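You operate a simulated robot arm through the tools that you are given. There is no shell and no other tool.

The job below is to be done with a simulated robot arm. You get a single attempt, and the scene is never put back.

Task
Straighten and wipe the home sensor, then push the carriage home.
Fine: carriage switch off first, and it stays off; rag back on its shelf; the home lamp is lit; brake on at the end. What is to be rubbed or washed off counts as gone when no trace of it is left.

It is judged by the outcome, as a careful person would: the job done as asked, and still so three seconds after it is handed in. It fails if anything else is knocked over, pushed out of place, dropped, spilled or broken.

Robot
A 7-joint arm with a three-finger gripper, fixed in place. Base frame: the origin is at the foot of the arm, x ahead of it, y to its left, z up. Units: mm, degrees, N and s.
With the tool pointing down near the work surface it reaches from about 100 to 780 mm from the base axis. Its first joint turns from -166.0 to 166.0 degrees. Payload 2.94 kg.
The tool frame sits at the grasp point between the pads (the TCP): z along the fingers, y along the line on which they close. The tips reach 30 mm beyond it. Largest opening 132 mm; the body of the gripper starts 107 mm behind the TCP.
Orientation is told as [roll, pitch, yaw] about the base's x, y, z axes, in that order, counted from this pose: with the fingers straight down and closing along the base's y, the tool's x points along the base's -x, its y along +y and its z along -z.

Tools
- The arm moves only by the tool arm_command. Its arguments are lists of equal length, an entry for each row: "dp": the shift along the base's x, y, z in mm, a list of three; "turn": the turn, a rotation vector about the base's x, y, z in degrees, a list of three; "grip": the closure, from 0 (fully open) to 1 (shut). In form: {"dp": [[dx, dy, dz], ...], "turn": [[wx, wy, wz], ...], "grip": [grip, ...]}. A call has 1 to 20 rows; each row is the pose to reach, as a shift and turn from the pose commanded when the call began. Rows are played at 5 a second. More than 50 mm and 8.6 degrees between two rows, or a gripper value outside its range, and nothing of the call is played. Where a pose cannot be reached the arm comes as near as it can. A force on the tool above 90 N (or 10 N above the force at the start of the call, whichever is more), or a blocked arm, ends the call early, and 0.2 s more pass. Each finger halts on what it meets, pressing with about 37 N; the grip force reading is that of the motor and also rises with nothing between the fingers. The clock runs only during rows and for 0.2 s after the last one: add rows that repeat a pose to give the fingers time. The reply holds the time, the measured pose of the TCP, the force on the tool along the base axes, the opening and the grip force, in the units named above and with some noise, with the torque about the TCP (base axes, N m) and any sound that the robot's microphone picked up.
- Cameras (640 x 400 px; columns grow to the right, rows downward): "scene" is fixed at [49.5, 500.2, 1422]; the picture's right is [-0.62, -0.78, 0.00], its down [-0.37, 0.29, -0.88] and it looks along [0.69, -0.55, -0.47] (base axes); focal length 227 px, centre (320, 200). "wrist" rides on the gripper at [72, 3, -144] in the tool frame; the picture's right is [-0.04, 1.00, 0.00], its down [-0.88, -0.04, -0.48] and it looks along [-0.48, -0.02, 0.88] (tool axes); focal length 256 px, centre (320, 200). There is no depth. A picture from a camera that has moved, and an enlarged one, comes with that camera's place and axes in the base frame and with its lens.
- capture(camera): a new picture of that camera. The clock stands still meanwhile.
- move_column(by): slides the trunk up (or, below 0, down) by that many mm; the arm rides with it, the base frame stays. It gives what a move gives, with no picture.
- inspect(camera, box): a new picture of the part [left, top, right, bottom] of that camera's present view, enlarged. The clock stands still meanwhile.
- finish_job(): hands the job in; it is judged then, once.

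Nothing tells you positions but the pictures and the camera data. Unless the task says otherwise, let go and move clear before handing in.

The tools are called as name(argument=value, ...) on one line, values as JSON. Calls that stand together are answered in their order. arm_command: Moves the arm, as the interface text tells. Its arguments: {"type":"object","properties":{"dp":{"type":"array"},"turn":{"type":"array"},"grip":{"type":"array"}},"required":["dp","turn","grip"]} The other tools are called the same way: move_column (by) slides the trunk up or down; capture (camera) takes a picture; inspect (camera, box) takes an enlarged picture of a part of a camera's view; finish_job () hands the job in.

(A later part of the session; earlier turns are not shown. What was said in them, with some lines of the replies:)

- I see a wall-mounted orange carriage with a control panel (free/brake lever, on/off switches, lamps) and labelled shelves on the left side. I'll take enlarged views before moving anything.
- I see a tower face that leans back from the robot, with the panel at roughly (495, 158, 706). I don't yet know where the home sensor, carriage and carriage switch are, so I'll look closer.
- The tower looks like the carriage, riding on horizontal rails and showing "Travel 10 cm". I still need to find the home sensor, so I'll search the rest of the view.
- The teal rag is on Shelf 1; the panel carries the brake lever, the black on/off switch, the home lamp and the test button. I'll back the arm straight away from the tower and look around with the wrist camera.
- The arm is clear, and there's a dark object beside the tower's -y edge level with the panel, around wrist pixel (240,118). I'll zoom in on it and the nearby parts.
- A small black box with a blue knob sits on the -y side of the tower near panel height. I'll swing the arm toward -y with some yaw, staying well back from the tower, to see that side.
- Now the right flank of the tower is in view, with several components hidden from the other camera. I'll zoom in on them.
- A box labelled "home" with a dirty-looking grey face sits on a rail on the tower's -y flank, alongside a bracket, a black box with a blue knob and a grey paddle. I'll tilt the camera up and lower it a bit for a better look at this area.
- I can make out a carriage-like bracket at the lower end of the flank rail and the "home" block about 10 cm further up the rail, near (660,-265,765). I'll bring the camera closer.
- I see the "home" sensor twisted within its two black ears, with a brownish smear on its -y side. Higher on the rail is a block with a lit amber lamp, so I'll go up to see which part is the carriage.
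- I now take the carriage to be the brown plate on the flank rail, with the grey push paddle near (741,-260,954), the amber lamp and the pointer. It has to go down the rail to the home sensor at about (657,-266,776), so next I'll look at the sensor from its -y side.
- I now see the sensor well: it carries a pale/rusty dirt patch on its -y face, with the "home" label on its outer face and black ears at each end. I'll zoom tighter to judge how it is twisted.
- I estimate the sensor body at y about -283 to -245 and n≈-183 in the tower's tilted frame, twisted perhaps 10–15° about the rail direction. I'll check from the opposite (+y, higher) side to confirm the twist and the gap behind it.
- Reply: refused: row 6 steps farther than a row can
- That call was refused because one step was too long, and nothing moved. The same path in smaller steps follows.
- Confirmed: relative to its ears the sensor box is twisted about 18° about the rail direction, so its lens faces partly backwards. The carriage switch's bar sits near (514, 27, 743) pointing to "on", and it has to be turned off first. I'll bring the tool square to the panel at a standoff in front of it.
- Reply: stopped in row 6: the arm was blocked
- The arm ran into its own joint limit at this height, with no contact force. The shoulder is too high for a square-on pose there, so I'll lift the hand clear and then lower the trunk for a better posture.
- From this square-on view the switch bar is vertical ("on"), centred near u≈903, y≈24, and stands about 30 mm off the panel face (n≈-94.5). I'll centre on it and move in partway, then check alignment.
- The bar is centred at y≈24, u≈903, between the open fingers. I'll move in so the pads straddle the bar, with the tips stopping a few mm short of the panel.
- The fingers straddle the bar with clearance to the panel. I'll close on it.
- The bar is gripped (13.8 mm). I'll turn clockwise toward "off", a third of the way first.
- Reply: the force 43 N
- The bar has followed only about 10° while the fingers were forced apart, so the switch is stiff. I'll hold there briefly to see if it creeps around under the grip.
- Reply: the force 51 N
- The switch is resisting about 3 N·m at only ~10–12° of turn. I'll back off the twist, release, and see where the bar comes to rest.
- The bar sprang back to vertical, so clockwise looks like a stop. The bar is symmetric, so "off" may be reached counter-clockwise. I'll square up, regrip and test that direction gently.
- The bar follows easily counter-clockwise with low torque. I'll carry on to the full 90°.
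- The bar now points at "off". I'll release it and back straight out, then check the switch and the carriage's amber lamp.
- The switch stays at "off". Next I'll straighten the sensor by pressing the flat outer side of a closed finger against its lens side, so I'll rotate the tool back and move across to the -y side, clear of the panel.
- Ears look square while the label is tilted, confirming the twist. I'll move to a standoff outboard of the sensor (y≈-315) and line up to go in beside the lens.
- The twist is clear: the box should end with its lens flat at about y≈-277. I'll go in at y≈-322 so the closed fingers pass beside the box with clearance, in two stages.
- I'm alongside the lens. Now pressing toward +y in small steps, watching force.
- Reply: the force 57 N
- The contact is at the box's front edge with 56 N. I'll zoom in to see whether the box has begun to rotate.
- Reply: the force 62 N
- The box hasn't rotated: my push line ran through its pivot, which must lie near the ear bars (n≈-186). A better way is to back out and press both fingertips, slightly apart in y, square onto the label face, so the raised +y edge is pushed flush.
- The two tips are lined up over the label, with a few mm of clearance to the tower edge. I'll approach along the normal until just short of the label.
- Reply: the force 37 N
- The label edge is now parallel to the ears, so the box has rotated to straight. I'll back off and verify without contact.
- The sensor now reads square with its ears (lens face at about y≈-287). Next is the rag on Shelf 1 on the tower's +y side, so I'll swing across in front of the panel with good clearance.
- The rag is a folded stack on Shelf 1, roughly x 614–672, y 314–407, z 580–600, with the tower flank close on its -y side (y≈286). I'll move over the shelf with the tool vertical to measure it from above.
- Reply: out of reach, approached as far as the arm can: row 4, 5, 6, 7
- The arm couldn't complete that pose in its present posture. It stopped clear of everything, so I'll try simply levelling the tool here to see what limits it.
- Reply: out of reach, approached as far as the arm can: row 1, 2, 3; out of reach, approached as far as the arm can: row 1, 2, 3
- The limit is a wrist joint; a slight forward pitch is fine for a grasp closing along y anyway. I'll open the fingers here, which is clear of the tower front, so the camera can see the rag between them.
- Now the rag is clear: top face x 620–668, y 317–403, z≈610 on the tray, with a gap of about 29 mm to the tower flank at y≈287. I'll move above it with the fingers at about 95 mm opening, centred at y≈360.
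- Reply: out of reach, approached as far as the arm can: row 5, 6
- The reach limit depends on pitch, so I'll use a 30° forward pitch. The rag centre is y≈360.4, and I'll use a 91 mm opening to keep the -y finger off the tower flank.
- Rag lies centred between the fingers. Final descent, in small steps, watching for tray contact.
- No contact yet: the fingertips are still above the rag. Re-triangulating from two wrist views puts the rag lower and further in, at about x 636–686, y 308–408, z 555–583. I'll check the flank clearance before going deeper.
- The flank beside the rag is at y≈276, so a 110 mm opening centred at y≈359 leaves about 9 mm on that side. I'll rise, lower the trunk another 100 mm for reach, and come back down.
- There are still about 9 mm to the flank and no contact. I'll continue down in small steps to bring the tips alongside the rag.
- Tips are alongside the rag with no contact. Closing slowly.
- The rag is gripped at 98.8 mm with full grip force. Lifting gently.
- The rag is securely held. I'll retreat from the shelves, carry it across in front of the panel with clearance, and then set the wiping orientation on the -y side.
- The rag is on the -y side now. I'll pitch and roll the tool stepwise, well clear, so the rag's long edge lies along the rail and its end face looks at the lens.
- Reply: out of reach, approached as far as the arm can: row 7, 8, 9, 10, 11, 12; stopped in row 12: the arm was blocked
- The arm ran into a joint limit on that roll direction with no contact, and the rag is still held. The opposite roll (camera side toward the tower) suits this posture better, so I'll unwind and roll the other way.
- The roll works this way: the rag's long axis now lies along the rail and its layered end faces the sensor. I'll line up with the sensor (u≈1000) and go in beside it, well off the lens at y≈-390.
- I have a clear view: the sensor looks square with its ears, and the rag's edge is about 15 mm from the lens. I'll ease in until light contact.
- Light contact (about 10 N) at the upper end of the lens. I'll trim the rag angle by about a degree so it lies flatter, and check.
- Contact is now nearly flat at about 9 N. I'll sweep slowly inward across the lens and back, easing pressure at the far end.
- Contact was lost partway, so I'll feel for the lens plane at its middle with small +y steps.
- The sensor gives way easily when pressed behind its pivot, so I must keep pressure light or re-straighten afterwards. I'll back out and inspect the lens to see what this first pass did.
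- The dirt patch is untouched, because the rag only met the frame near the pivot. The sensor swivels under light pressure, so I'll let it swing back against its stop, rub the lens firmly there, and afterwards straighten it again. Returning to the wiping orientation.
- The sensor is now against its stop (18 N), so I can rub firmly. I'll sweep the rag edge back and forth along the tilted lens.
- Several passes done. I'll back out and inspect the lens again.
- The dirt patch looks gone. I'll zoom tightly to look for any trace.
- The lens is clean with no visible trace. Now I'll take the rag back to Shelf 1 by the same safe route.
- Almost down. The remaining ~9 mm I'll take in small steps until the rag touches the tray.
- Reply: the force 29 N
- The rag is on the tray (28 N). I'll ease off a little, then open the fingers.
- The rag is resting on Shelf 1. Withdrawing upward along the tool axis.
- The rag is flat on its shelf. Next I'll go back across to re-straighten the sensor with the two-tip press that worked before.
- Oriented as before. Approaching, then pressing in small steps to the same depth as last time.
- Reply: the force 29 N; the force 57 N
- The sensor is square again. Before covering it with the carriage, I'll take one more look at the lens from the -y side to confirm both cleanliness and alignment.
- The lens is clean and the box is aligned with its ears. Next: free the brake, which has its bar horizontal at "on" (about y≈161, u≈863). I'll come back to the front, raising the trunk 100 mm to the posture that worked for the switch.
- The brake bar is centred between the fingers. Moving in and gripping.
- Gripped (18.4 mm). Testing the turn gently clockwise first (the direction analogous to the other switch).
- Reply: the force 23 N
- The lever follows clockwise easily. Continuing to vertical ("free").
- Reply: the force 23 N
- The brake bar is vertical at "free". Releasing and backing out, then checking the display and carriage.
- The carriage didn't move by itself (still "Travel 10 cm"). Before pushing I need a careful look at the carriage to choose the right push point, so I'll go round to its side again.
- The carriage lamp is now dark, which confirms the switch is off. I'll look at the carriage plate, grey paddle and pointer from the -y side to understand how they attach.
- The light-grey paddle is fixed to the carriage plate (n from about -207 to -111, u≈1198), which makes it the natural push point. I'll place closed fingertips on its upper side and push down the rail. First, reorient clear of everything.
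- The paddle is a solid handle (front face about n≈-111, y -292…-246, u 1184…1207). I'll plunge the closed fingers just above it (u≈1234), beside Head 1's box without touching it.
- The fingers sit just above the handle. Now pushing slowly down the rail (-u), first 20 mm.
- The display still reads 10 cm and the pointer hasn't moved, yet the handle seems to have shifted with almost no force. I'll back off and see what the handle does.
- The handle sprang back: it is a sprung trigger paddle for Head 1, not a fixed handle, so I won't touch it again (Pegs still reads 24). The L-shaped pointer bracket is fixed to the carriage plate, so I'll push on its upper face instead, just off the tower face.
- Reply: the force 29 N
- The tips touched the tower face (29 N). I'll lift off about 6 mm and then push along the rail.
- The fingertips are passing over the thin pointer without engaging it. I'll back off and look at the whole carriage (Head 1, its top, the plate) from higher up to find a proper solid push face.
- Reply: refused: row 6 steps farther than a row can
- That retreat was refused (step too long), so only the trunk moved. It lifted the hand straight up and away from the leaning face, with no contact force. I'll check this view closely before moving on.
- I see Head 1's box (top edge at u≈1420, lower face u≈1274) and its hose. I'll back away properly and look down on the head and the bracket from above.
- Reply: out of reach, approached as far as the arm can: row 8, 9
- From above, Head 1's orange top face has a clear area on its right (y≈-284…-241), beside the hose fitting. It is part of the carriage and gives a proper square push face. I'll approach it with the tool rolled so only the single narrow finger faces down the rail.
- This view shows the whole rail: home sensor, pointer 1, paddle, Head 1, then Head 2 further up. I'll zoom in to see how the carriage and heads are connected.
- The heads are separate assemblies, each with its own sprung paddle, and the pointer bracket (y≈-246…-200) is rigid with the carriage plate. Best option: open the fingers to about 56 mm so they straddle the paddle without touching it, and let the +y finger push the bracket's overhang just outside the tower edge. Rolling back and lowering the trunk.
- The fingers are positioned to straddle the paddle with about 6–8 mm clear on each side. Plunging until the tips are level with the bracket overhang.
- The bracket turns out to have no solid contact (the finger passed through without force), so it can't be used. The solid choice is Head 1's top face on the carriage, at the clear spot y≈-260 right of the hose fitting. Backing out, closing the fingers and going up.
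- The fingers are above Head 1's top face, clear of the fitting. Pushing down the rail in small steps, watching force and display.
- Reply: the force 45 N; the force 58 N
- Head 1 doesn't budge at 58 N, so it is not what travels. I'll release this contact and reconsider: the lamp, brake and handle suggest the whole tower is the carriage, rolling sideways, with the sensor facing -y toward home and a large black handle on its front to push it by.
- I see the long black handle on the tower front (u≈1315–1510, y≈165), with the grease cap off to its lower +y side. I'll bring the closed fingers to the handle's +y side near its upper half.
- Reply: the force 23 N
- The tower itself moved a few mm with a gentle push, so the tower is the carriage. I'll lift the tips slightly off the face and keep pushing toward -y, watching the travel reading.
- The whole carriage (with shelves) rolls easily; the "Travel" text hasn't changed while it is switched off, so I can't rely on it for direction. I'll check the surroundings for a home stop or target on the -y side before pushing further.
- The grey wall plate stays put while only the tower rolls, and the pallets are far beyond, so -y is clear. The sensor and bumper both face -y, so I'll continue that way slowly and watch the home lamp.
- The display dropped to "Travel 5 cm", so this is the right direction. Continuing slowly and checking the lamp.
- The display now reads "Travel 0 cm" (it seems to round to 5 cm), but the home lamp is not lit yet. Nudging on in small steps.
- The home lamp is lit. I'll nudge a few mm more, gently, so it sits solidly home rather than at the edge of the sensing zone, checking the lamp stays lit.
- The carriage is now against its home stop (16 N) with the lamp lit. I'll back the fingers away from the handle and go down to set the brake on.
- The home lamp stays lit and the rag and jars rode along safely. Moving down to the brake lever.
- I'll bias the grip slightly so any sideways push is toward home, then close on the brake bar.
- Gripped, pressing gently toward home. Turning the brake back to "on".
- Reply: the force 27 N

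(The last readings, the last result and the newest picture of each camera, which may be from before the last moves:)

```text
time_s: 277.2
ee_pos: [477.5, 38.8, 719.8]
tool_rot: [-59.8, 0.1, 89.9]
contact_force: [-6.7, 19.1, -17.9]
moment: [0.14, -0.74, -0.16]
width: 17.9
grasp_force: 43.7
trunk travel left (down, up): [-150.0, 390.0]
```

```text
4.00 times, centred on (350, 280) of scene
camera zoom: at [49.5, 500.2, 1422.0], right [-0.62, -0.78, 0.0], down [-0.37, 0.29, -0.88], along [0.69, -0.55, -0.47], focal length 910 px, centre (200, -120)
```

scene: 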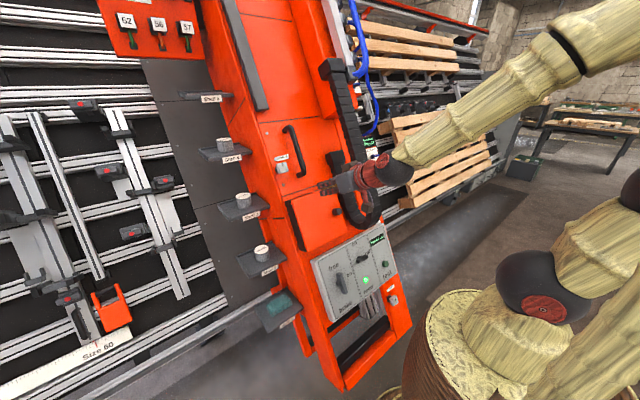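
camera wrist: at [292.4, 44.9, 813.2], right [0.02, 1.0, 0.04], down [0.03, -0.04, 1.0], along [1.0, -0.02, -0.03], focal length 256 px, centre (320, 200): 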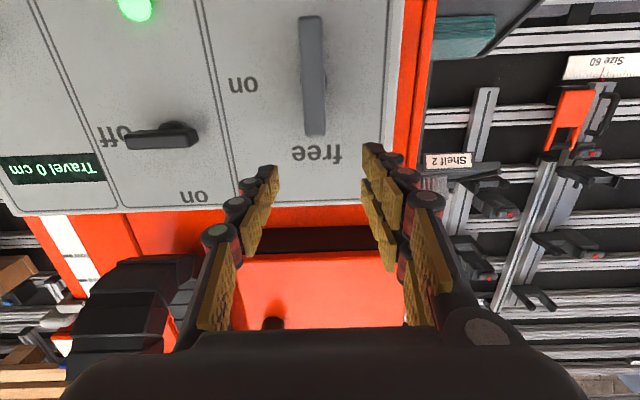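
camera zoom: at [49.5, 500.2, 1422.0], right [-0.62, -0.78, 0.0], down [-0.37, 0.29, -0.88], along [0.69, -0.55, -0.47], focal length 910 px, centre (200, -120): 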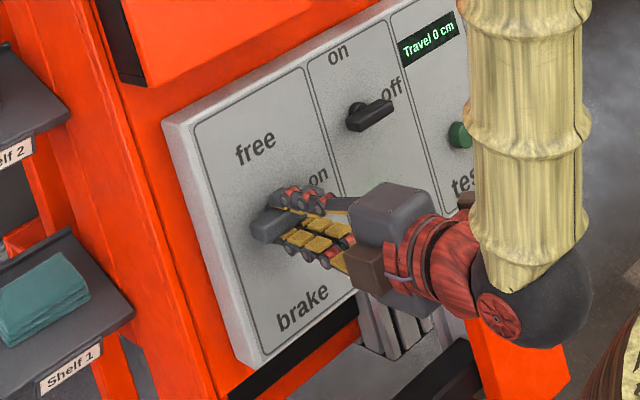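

The brake bar points to "on". Releasing and backing out to check everything.

arm_command(dp=[[0, 0, 0], [0, 0, 0], [0, 0, 0], [-12, 0, 7], [-25, 0, 14.5], [-40, 0, 23], [-40, 0, 23]], turn=[[0, 0, 0], [0, 0, 0], [0, 0, 0], [0, 0, 0], [0, 0, 0], [0, 0, 0], [0, 0, 0]], grip=[0.85, 0.7, 0.58, 0.55, 0.55, 0.55, 0.55])

capture(camera="wrist")

inspect(camera="scene", box=[300, 230, 400, 330])

```text
time_s: 278.8
ee_pos: [440.4, 39.9, 743.4]
tool_rot: [-60.0, 0.0, 90.0]
contact_force: [-0.2, -1.0, 0.0]
moment: [0.04, 0.01, 0.01]
width: 59.2
grasp_force: 0.1
trunk travel left (down, up): [-150.0, 390.0]
```

```text
taken
camera wrist: at [314.9, -33.1, 813.8], right [-0.5, 0.04, -0.87], down [-0.39, 0.88, 0.27], along [0.77, 0.47, -0.42], focal length 256 px, centre (320, 200)
```

wrist: 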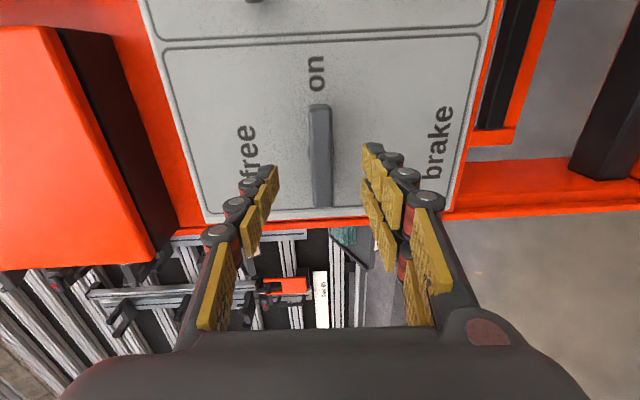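

```text
4.00 times, centred on (350, 280) of scene
camera zoom: at [49.5, 500.2, 1422.0], right [-0.62, -0.78, 0.0], down [-0.37, 0.29, -0.88], along [0.69, -0.55, -0.47], focal length 910 px, centre (200, -120)
```

zoom: 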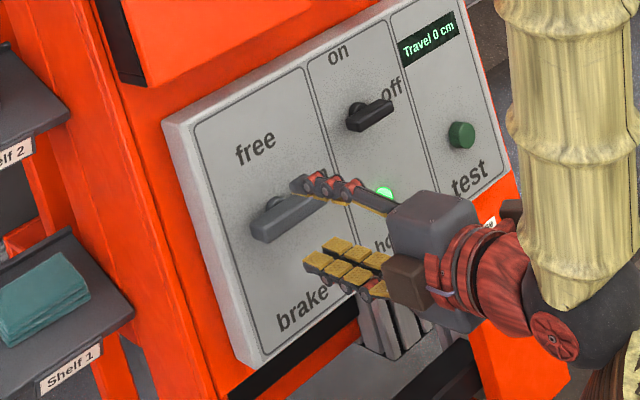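

Lamp lit, brake on, switch off. I'll move clear and then verify the sensor, shelf and panel once more.

arm_command(dp=[[0, 0, 5], [0, 0, 10], [0, 0, 15], [0, 0, 22], [0, 0, 30], [0, 0, 38], [0, 0, 46], [0, 0, 52], [0, 0, 56], [0, 0, 60], [0, 0, 60], [0, 0, 60]], turn=[[7.08, 0, -4.09], [14.17, 0, -8.18], [21.25, 0, -12.27], [28.34, 0, -16.36], [35.42, 0, -20.45], [42.5, 0, -24.54], [49.6, 0, -28.63], [56.67, 0, -32.72], [63.76, 0, -36.8], [70.84, 0, -40.9], [77.9, 0, -45], [77.9, 0, -45]], grip=[0.5, 0.5, 0.5, 0.5, 0.5, 0.5, 0.5, 0.5, 0.5, 0.5, 0.5, 0.5])

arm_command(dp=[[-5, 0, 10], [-10, 0, 25], [-15, -10, 40], [-20, -40, 55], [-20, -80, 60], [-20, -125, 60], [-20, -170, 60], [-20, -215, 60], [-20, -260, 60], [-20, -305, 60], [-20, -350, 60], [-20, -350, 60]], turn=[[0, 6, 0], [0, 12, 0], [0, 18, 0], [0, 24, 0], [0, 30, 0], [0, 30, 0], [0, 30, 0], [0, 30, 0], [0, 30, 0], [0, 30, 0], [0, 30, 0], [0, 30, 0]], grip=[0.4, 0.3, 0.2, 0.1, 0.05, 0.05, 0.05, 0.05, 0.05, 0.05, 0.05, 0.05])

capture(camera="wrist")

capture(camera="scene")

```text
time_s: 281.4
ee_pos: [440.1, 37.6, 803.8]
tool_rot: [0.0, -59.9, -0.1]
contact_force: [0.2, -0.6, -0.5]
moment: [0.0, -0.02, -0.01]
width: 65.9
grasp_force: 0.0
trunk travel left (down, up): [-150.0, 390.0]
```

```text
time_s: 284.0
ee_pos: [418.1, -312.7, 861.9]
tool_rot: [0.1, -29.9, -0.1]
contact_force: [-0.6, -0.1, -0.7]
moment: [0.04, -0.01, 0.0]
width: 125.4
grasp_force: 0.1
trunk travel left (down, up): [-150.0, 390.0]
```

```text
taken
camera wrist: at [284.0, -309.9, 951.9], right [0.04, 1.0, 0.02], down [0.52, -0.04, 0.85], along [0.85, -0.02, -0.53], focal length 256 px, centre (320, 200)
```

wrist: 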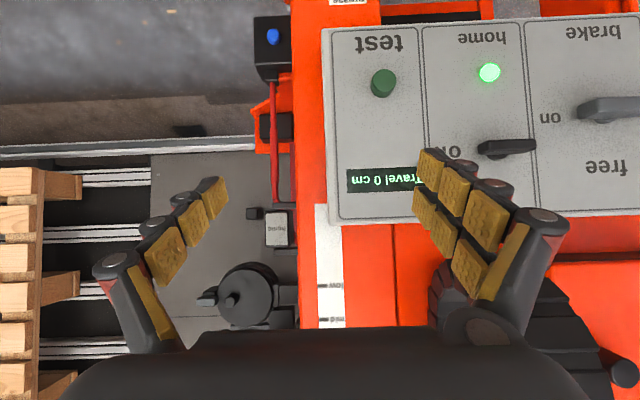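

```text
taken
```

scene: 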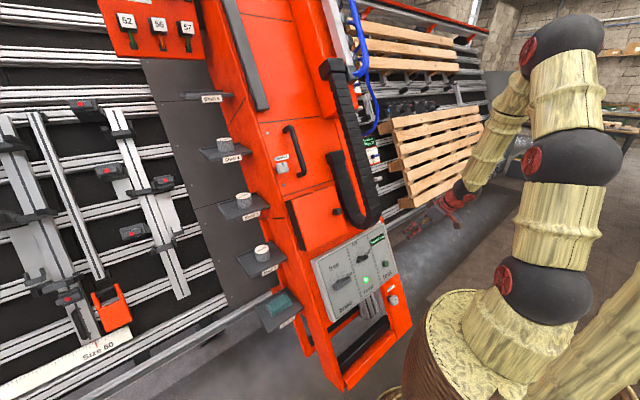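

inspect(camera="wrist", box=[240, 190, 320, 270])

inspect(camera="wrist", box=[320, 10, 640, 220])

inspect(camera="scene", box=[190, 120, 310, 350])

inspect(camera="scene", box=[340, 100, 420, 200])

```text
5.00 times, centred on (280, 230) of wrist
camera zoom: at [284.0, -309.9, 951.9], right [0.04, 1.0, 0.02], down [0.52, -0.04, 0.85], along [0.85, -0.02, -0.53], focal length 1280 px, centre (520, 50)
```

zoom: 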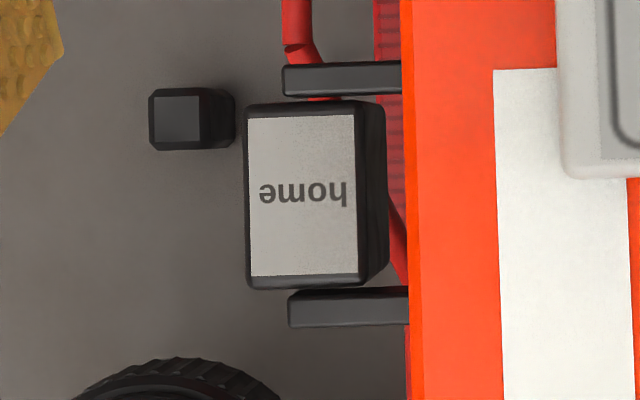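

```text
1.90 times, centred on (480, 115) of wrist
camera zoom: at [284.0, -309.9, 951.9], right [0.04, 1.0, 0.02], down [0.52, -0.04, 0.85], along [0.85, -0.02, -0.53], focal length 488 px, centre (15, 362)
```

zoom: 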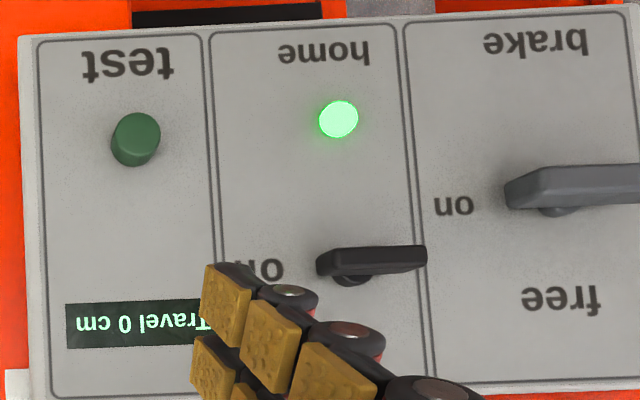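

```text
1.74 times, centred on (250, 235) of scene
camera zoom: at [49.5, 500.2, 1422.0], right [-0.62, -0.78, 0.0], down [-0.37, 0.29, -0.88], along [0.69, -0.55, -0.47], focal length 396 px, centre (442, 139)
```

zoom: 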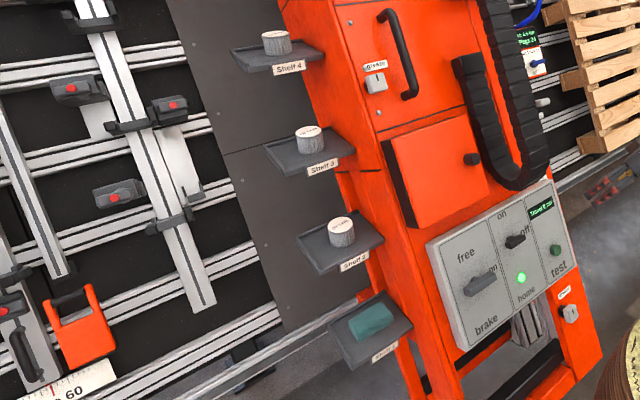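

```text
4.00 times, centred on (380, 150) of scene
camera zoom: at [49.5, 500.2, 1422.0], right [-0.62, -0.78, 0.0], down [-0.37, 0.29, -0.88], along [0.69, -0.55, -0.47], focal length 910 px, centre (80, 400)
```

zoom: 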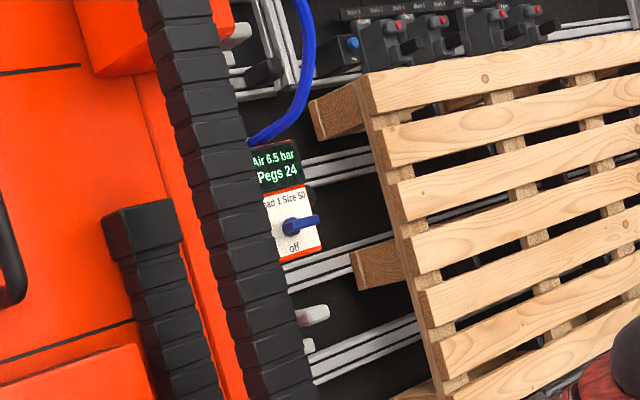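

The home lamp is lit and the brake is on. The carriage switch is off, the rag is on Shelf 1, the jars are in place, and the sensor is square and clean. The arm is clear of everything, so I'm handing the job in.

finish_job()

```text
The job is handed in.
```

The job is done and handed in. The carriage is home with its lamp lit, the switch is off and the brake is on.

- **Carriage switch:** I turned it off first, and it stayed off.
- **Home sensor:** It was twisted about 18° in its mount. I wiped the lens with the rag until close-up views showed no trace of dirt. The first two wiping tries turned the sensor in its mount, so I straightened it again afterwards. From the last views I put it within about 2° of square.
- **Rag:** It is back flat on Shelf 1. The shelf moves with the carriage.
- **Carriage:** I freed the brake and pushed the tower by its front handle, about 12 cm to the home stop. The home lamp is lit and the display reads "Travel 0 cm".
- **Brake:** It is back on, and the lamp stayed lit afterwards.

Before I worked out that the whole tower is the carriage, I touched a few other parts:
- **Head 1's paddle:** I pushed it briefly and it sprang back.
- **Head 1's top face:** I pressed it with about 58 N and it did not move.
- **Tower face:** I pressed it lightly with the fingertips.

None of these showed a change afterwards, and Head 1 still reads 24 pegs.
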